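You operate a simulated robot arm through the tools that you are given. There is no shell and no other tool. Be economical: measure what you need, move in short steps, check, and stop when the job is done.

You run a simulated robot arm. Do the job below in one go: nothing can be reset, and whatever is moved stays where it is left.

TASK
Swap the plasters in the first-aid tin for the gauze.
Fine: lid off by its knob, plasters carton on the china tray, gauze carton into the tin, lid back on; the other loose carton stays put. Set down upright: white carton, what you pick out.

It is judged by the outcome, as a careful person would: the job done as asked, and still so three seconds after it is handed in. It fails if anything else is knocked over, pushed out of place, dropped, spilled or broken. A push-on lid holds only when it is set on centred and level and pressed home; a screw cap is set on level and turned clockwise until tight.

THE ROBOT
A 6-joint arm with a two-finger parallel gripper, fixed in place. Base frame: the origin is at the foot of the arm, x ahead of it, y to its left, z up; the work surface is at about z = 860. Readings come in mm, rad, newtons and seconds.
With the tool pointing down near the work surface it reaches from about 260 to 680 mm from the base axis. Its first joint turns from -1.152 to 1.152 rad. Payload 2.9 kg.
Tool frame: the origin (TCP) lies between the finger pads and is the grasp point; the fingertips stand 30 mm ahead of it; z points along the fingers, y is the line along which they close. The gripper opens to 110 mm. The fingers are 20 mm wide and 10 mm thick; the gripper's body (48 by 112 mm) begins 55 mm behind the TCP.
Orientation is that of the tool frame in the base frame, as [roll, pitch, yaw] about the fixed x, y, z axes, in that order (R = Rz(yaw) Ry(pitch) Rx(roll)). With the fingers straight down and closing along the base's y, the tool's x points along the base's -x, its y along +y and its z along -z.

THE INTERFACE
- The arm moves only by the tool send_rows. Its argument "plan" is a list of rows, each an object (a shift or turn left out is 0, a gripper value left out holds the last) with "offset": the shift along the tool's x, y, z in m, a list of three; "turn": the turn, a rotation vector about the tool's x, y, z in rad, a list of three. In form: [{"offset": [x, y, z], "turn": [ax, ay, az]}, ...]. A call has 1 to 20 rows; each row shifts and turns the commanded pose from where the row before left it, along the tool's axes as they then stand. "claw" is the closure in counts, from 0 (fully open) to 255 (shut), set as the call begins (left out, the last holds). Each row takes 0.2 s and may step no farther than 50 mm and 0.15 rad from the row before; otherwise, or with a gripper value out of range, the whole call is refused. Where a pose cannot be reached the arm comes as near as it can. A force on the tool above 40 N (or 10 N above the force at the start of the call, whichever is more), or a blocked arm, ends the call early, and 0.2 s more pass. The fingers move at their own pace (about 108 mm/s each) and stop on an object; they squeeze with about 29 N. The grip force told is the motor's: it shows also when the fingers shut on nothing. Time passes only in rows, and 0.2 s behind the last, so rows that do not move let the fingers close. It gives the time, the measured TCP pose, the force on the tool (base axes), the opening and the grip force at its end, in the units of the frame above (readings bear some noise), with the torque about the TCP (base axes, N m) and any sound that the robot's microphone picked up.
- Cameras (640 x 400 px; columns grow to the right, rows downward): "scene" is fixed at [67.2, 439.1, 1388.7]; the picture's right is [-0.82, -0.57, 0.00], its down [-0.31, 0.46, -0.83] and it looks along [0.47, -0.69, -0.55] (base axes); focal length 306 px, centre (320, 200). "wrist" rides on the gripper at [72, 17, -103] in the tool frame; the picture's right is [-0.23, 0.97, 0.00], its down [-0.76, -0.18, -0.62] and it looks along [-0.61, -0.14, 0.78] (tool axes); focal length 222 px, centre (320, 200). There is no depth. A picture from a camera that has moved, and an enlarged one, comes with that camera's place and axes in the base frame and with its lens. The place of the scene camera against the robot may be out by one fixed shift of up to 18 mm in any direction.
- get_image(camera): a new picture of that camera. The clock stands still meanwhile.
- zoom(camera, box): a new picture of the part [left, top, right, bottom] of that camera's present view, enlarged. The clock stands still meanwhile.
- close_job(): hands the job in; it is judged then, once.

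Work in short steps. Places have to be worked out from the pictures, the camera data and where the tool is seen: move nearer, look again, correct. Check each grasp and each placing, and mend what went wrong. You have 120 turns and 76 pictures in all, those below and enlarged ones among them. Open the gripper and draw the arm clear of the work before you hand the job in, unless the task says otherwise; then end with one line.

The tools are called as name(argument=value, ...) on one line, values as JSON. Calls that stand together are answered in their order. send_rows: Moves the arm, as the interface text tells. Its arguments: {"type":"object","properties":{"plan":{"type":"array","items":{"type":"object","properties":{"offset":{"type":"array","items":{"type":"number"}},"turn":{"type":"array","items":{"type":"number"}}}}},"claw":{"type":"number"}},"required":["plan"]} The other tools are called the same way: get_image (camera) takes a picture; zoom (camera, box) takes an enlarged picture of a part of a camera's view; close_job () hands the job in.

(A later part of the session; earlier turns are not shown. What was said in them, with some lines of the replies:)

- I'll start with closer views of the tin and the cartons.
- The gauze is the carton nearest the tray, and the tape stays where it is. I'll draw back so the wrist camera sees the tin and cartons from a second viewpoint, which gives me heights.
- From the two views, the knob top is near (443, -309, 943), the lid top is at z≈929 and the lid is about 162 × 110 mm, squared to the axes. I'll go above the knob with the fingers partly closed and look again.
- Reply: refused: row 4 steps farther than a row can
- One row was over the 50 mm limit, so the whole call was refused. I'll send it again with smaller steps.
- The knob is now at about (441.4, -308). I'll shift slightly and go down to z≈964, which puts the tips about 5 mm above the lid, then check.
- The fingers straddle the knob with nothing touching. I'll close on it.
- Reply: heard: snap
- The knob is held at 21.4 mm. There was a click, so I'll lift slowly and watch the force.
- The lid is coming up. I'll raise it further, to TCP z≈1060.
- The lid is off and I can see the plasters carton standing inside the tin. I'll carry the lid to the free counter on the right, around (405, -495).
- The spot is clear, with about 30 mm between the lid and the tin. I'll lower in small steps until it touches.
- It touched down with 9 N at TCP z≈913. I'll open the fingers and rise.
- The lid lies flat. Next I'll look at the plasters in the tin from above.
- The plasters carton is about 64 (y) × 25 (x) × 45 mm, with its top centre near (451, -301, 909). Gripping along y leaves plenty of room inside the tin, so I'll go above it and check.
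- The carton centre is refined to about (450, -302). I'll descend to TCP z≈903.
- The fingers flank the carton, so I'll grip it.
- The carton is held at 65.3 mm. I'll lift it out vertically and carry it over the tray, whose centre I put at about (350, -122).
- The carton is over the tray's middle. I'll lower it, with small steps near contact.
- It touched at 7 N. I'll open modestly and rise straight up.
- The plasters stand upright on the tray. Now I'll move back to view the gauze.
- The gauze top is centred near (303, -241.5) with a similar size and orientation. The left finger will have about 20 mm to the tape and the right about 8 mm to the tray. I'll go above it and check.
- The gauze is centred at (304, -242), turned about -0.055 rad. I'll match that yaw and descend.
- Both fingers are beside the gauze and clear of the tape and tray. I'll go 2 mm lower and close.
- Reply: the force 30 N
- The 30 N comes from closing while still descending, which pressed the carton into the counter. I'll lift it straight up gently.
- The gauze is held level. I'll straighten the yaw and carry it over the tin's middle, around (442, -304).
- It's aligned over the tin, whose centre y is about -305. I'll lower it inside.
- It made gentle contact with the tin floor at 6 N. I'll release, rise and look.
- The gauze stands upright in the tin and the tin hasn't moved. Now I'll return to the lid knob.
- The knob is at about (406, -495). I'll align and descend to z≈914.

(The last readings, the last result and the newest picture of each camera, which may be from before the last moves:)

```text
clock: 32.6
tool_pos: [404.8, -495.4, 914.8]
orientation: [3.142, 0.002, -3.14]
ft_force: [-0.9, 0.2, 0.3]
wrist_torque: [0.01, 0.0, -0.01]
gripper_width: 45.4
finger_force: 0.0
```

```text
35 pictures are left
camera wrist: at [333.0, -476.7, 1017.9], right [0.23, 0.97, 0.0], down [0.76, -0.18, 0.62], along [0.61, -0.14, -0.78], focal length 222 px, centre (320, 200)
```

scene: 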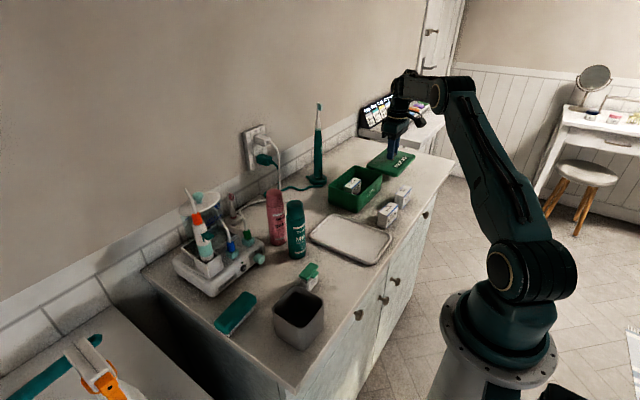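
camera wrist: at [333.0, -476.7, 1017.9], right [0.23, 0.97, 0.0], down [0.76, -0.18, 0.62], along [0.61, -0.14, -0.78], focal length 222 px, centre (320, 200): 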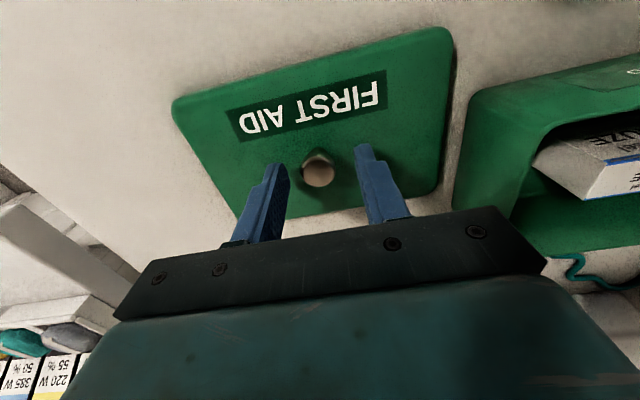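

The relative pose matches the first grasp, so I'll close on the knob and lift.

send_rows(plan=[{"offset": [0, 0, 0]}, {"offset": [0, 0, 0]}, {"offset": [0, 0, 0]}], claw=255)

send_rows(plan=[{"offset": [0, 0, -0.01]}, {"offset": [0, 0, -0.03]}, {"offset": [0, 0, -0.045]}, {"offset": [0, 0, -0.045]}, {"offset": [0, 0, -0.02]}, {"offset": [0, 0, 0]}])

zoom(camera="scene", box=[310, 90, 430, 210])

get_image(camera="wrist")

```text
clock: 33.4
tool_pos: [405.0, -495.0, 915.4]
orientation: [-3.141, 0.0, 3.141]
ft_force: [-0.2, -0.1, 0.1]
wrist_torque: [-0.04, -0.04, 0.0]
gripper_width: 21.5
finger_force: 29.1
```

```text
clock: 34.8
tool_pos: [405.2, -493.3, 1063.8]
orientation: [3.141, -0.001, -3.141]
ft_force: [0.2, -0.1, -0.1]
wrist_torque: [-0.03, -0.02, -0.01]
gripper_width: 21.5
finger_force: 29.3
```

```text
3.33 times, centred on (370, 150) of scene
camera zoom: at [67.3, 439.1, 1388.7], right [-0.82, -0.57, 0.0], down [-0.31, 0.46, -0.83], along [0.47, -0.69, -0.55], focal length 1020 px, centre (153, 367)
```

zoom: 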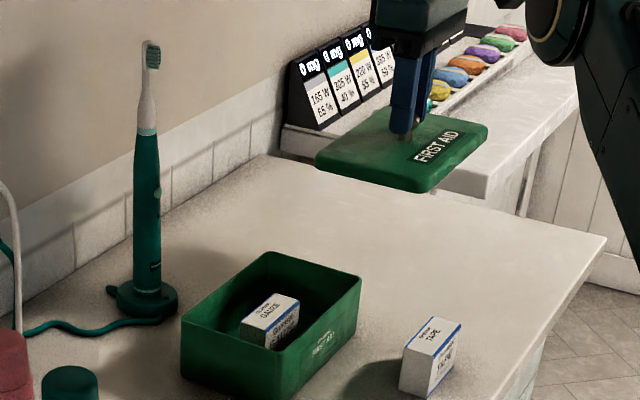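

```text
33 pictures are left
camera wrist: at [333.5, -475.8, 1167.2], right [0.23, 0.97, 0.0], down [0.76, -0.18, 0.62], along [0.61, -0.14, -0.78], focal length 222 px, centre (320, 200)
```

wrist: 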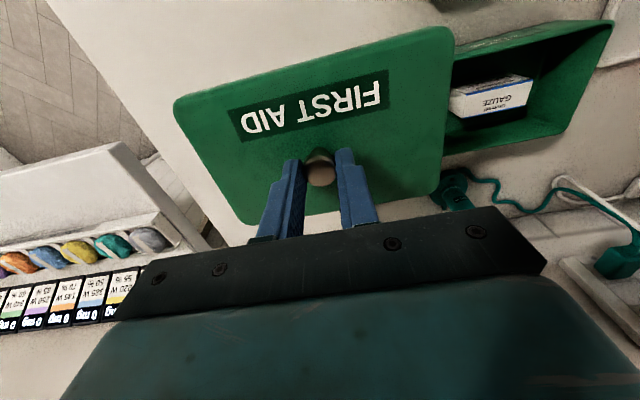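

The lid hangs level. By my command log, the lid goes home with a shift of +35 mm in x and +185 mm in y. I'll move there and check before lowering.

send_rows(plan=[{"offset": [-0.005, 0.037, 0]}, {"offset": [-0.01, 0.037, 0]}, {"offset": [-0.01, 0.037, 0]}, {"offset": [-0.01, 0.037, 0]}, {"offset": [0, 0.037, 0]}, {"offset": [0, 0, 0.03]}, {"offset": [0, 0, 0.03]}, {"offset": [0, 0, 0]}, {"offset": [0, 0, 0]}])

zoom(camera="scene", box=[310, 120, 410, 220])

get_image(camera="wrist")

```text
clock: 36.8
tool_pos: [439.5, -309.3, 1003.6]
orientation: [-3.141, -0.002, -3.14]
ft_force: [0.1, -0.5, -1.7]
wrist_torque: [0.0, -0.02, -0.02]
gripper_width: 21.5
finger_force: 29.0
```

```text
4.00 times, centred on (360, 170) of scene
camera zoom: at [67.3, 439.1, 1388.7], right [-0.82, -0.57, 0.0], down [-0.31, 0.46, -0.83], along [0.47, -0.69, -0.55], focal length 1225 px, centre (160, 320)
```

zoom: 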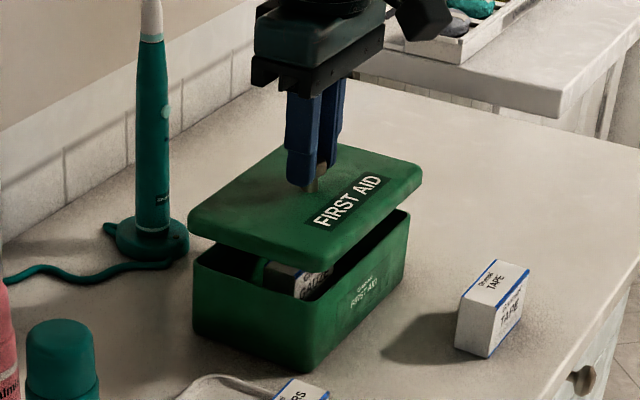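

```text
31 pictures are left
camera wrist: at [367.6, -291.0, 1107.6], right [0.23, 0.97, 0.0], down [0.76, -0.18, 0.62], along [0.61, -0.14, -0.78], focal length 222 px, centre (320, 200)
```

wrist: 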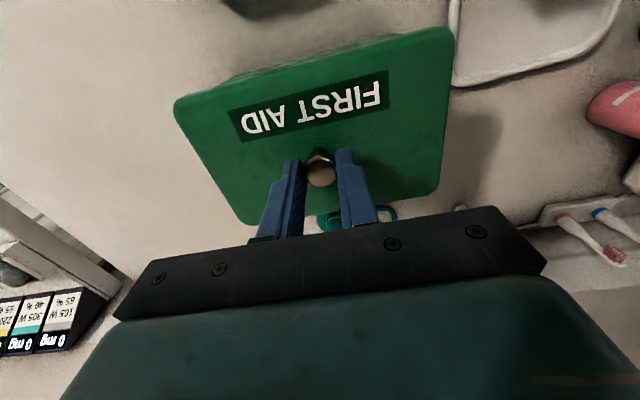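

Lid and tin look aligned. I'll descend to about z=984 and compare with the earlier lift.

send_rows(plan=[{"offset": [0, 0, 0.01]}, {"offset": [0, 0, 0.005]}, {"offset": [0, 0, 0.004]}, {"offset": [0, 0, 0]}])

zoom(camera="scene", box=[330, 140, 410, 220])

```text
clock: 37.8
tool_pos: [440.0, -308.6, 986.2]
orientation: [-3.141, 0.003, 3.141]
ft_force: [-0.8, 0.8, -0.2]
wrist_torque: [0.01, 0.02, 0.03]
gripper_width: 21.6
finger_force: 29.6
```

```text
5.00 times, centred on (370, 180) of scene
camera zoom: at [67.3, 439.1, 1388.7], right [-0.82, -0.57, 0.0], down [-0.31, 0.46, -0.83], along [0.47, -0.69, -0.55], focal length 1531 px, centre (70, 300)
```

zoom: 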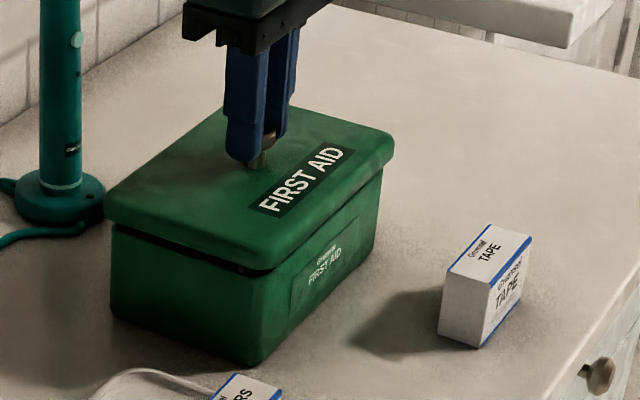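

The overhang looks even all round. I'll lower the rest in 2–3 mm steps and watch the force.

send_rows(plan=[{"offset": [0, 0, 0.003]}, {"offset": [0, 0, 0.003]}, {"offset": [0, 0, 0.003]}, {"offset": [0, 0, 0.003]}, {"offset": [0, 0, 0.003]}, {"offset": [0, 0, 0.002]}])

zoom(camera="scene", box=[330, 140, 410, 220])

```text
clock: 39.2
tool_pos: [439.7, -309.4, 968.5]
orientation: [3.141, 0.0, -3.14]
ft_force: [0.0, -0.1, -1.4]
wrist_torque: [-0.01, 0.02, -0.01]
gripper_width: 21.5
finger_force: 29.4
```

```text
5.00 times, centred on (370, 180) of scene
camera zoom: at [67.3, 439.1, 1388.7], right [-0.82, -0.57, 0.0], down [-0.31, 0.46, -0.83], along [0.47, -0.69, -0.55], focal length 1531 px, centre (70, 300)
```

zoom: 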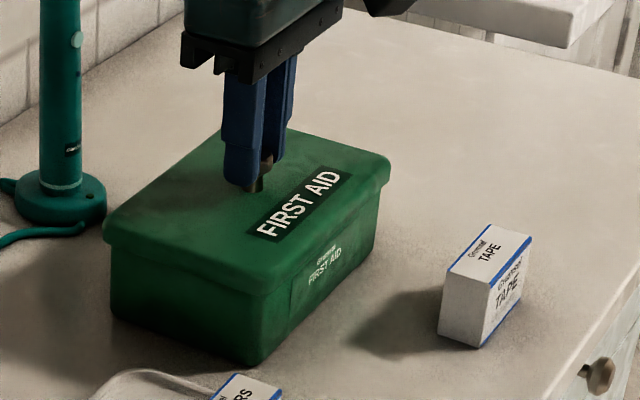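

The lid is sliding down freely over the rim. I'll press the last few millimetres.

send_rows(plan=[{"offset": [0, 0, 0.001]}, {"offset": [0, 0, 0.001]}, {"offset": [0, 0, 0.001]}, {"offset": [0, 0, 0.001]}, {"offset": [0, 0, 0.001]}, {"offset": [0, 0, 0.001]}, {"offset": [0, 0, 0.001]}, {"offset": [0, 0, 0.001]}])

```text
clock: 41.0
tool_pos: [440.8, -309.2, 963.5]
orientation: [-3.138, 0.006, -3.141]
ft_force: [-4.6, 3.6, 36.0]
wrist_torque: [0.11, 0.11, 0.03]
gripper_width: 21.6
finger_force: 28.3
```

The force is 36 N and I've heard no snap yet. I'll press a little further.

send_rows(plan=[{"offset": [0, 0, 0.001]}, {"offset": [0, 0, 0.001]}, {"offset": [0, 0, 0.001]}])

zoom(camera="scene", box=[330, 140, 410, 220])

```text
clock: 41.8
tool_pos: [440.2, -309.2, 961.0]
orientation: [-3.137, 0.008, -3.141]
ft_force: [0.1, 3.9, 36.2]
wrist_torque: [0.04, 0.0, -0.03]
gripper_width: 21.5
finger_force: 29.1
```

```text
5.00 times, centred on (370, 180) of scene
camera zoom: at [66.7, 439.6, 1388.5], right [-0.82, -0.57, 0.0], down [-0.31, 0.46, -0.83], along [0.47, -0.69, -0.55], focal length 1531 px, centre (70, 300)
```

zoom: 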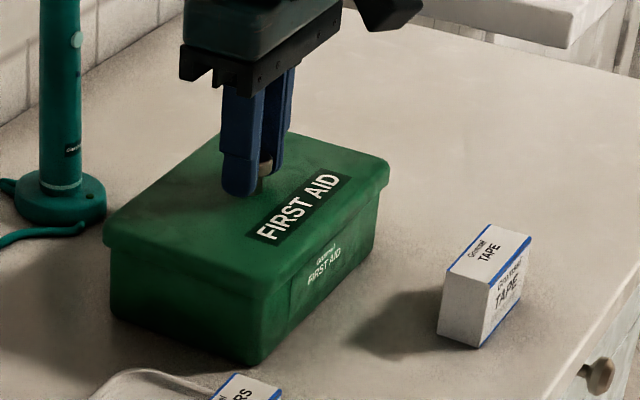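

The grip slid on the knob under 36 N. I'll ease off, release, and compare the lid with its original closed look.

send_rows(plan=[{"offset": [0, 0, -0.001]}, {"offset": [0, 0, -0.001]}])

send_rows(plan=[{"offset": [0, 0, 0]}, {"offset": [0, 0, 0]}, {"offset": [0, 0, -0.02]}, {"offset": [0, 0, -0.03]}], claw=150)

zoom(camera="scene", box=[310, 120, 410, 220])

get_image(camera="wrist")

```text
clock: 42.4
tool_pos: [440.0, -310.5, 960.4]
orientation: [-3.139, 0.006, -3.14]
ft_force: [8.1, -0.8, 22.6]
wrist_torque: [-0.04, -0.42, -0.03]
gripper_width: 21.3
finger_force: 28.9
```

```text
clock: 43.4
tool_pos: [439.0, -308.4, 1009.8]
orientation: [3.14, -0.001, -3.141]
ft_force: [0.0, -0.2, 0.3]
wrist_torque: [0.0, 0.02, 0.06]
gripper_width: 45.3
finger_force: 0.0
heard: snap
```

```text
4.00 times, centred on (360, 170) of scene
camera zoom: at [67.2, 439.1, 1388.7], right [-0.82, -0.57, 0.0], down [-0.31, 0.46, -0.83], along [0.47, -0.69, -0.55], focal length 1225 px, centre (160, 320)
```

zoom: 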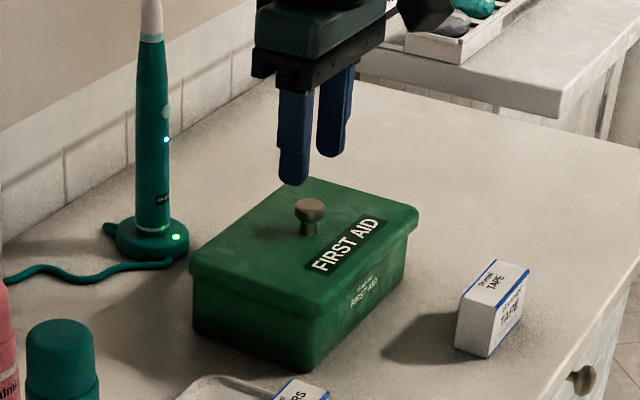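

```text
26 pictures are left
camera wrist: at [367.1, -290.5, 1113.9], right [0.23, 0.97, 0.0], down [0.76, -0.18, 0.62], along [0.61, -0.14, -0.78], focal length 222 px, centre (320, 200)
```

wrist: 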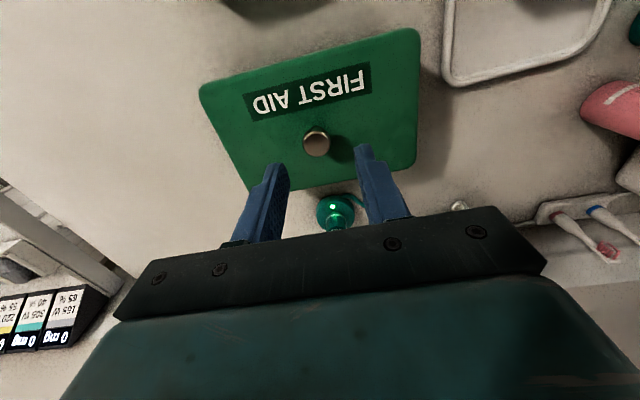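

The lid looks seated just as it did originally, and I heard a snap as I released. To be sure it's home, I'll close the fingers and press down on the centre of the knob top.

send_rows(plan=[{"offset": [-0.001, -0.001, -0.005]}, {"offset": [0, 0, 0]}, {"offset": [0, 0, 0.02]}, {"offset": [0, 0, 0.012]}, {"offset": [0, 0, 0.004]}, {"offset": [0, 0, 0.001]}, {"offset": [0, 0, 0.001]}, {"offset": [0, 0, 0.001]}, {"offset": [0, 0, 0.001]}, {"offset": [0, 0, 0.001]}, {"offset": [0, 0, 0.001]}, {"offset": [0, 0, 0.001]}, {"offset": [0, 0, 0.001]}, {"offset": [0, 0, 0.001]}], claw=255)

```text
clock: 45.2
tool_pos: [441.8, -309.6, 980.2]
orientation: [-3.138, 0.005, -3.141]
ft_force: [-4.0, 3.5, 6.9]
wrist_torque: [0.07, 0.19, -0.02]
gripper_width: 0.0
finger_force: 28.8
stopped in row 9: the force on the tool passed its limit at 42 N (the readings are from after the stop); the commanded pose is now the measured one
```

The press reached 42 N with the lid not moving and no new sound, so it's home. I'll rise, open the gripper and draw clear for final pictures.

send_rows(plan=[{"offset": [0, 0, -0.01]}, {"offset": [0, 0, -0.03]}, {"offset": [0, 0, -0.045]}, {"offset": [0, 0, -0.045]}, {"offset": [0, 0, -0.045]}])

send_rows(plan=[{"offset": [0.045, 0, 0]}, {"offset": [0.045, 0, 0]}, {"offset": [0.045, 0, 0]}, {"offset": [0.04, 0, 0]}], claw=0)

zoom(camera="scene", box=[280, 120, 440, 280])

zoom(camera="wrist", box=[160, 60, 480, 260])

zoom(camera="scene", box=[320, 155, 395, 220])

```text
clock: 46.5
tool_pos: [439.4, -309.6, 1156.3]
orientation: [-3.14, 0.003, 3.141]
ft_force: [-1.1, -0.5, -0.6]
wrist_torque: [-0.03, 0.02, -0.02]
gripper_width: 0.0
finger_force: 29.1
```

```text
clock: 47.5
tool_pos: [265.5, -311.1, 1153.6]
orientation: [-3.138, 0.005, -3.139]
ft_force: [0.9, 1.4, 0.5]
wrist_torque: [0.01, -0.03, 0.03]
gripper_width: 110.0
finger_force: 0.0
```

```text
2.50 times, centred on (360, 200) of scene
camera zoom: at [67.2, 439.1, 1388.7], right [-0.82, -0.57, 0.0], down [-0.31, 0.46, -0.83], along [0.47, -0.69, -0.55], focal length 765 px, centre (220, 200)
```

zoom: 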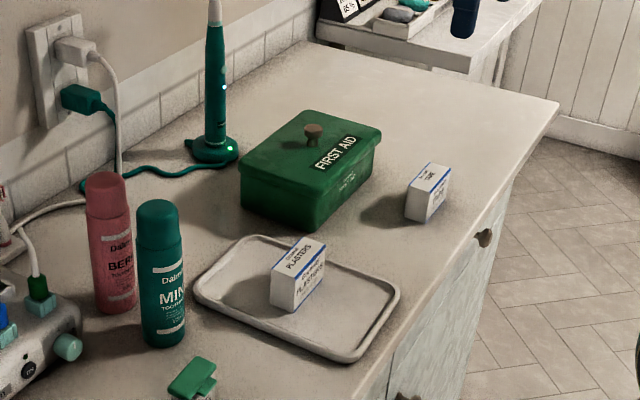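

```text
2.00 times, centred on (320, 160) of wrist
camera zoom: at [193.4, -291.8, 1255.9], right [0.23, 0.97, 0.0], down [0.76, -0.17, 0.63], along [0.61, -0.14, -0.78], focal length 444 px, centre (320, 280)
```

zoom: 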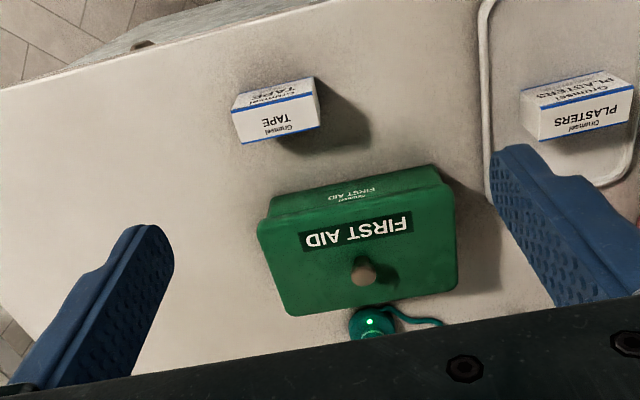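

```text
6.15 times, centred on (358, 188) of scene
camera zoom: at [67.2, 439.1, 1388.7], right [-0.82, -0.57, 0.0], down [-0.31, 0.46, -0.83], along [0.47, -0.69, -0.55], focal length 1884 px, centre (89, 277)
```

zoom: 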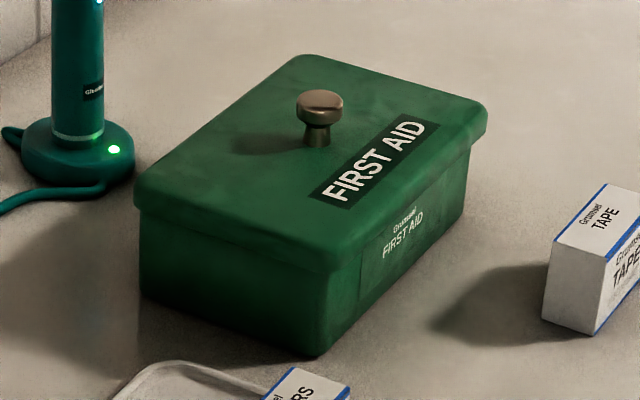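

Everything looks right. One last check: the same crop as at the start, so I can compare the lid's seated height directly.

zoom(camera="scene", box=[290, 100, 450, 220])

```text
3.33 times, centred on (370, 160) of scene
camera zoom: at [67.2, 439.1, 1388.7], right [-0.82, -0.57, 0.0], down [-0.31, 0.46, -0.83], along [0.47, -0.69, -0.55], focal length 1020 px, centre (153, 333)
```

zoom: 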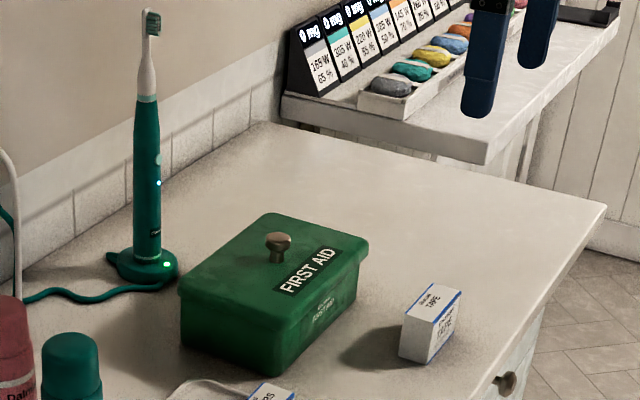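

The lid matches its starting position to within a pixel, the tape hasn't moved, and the arm is clear. I'm handing the job in.

close_job()

```text
The job is handed in.
```

The plasters are upright on the china tray, the gauze is upright in the tin with its lid pressed back on, and the tape carton was left where it stood.
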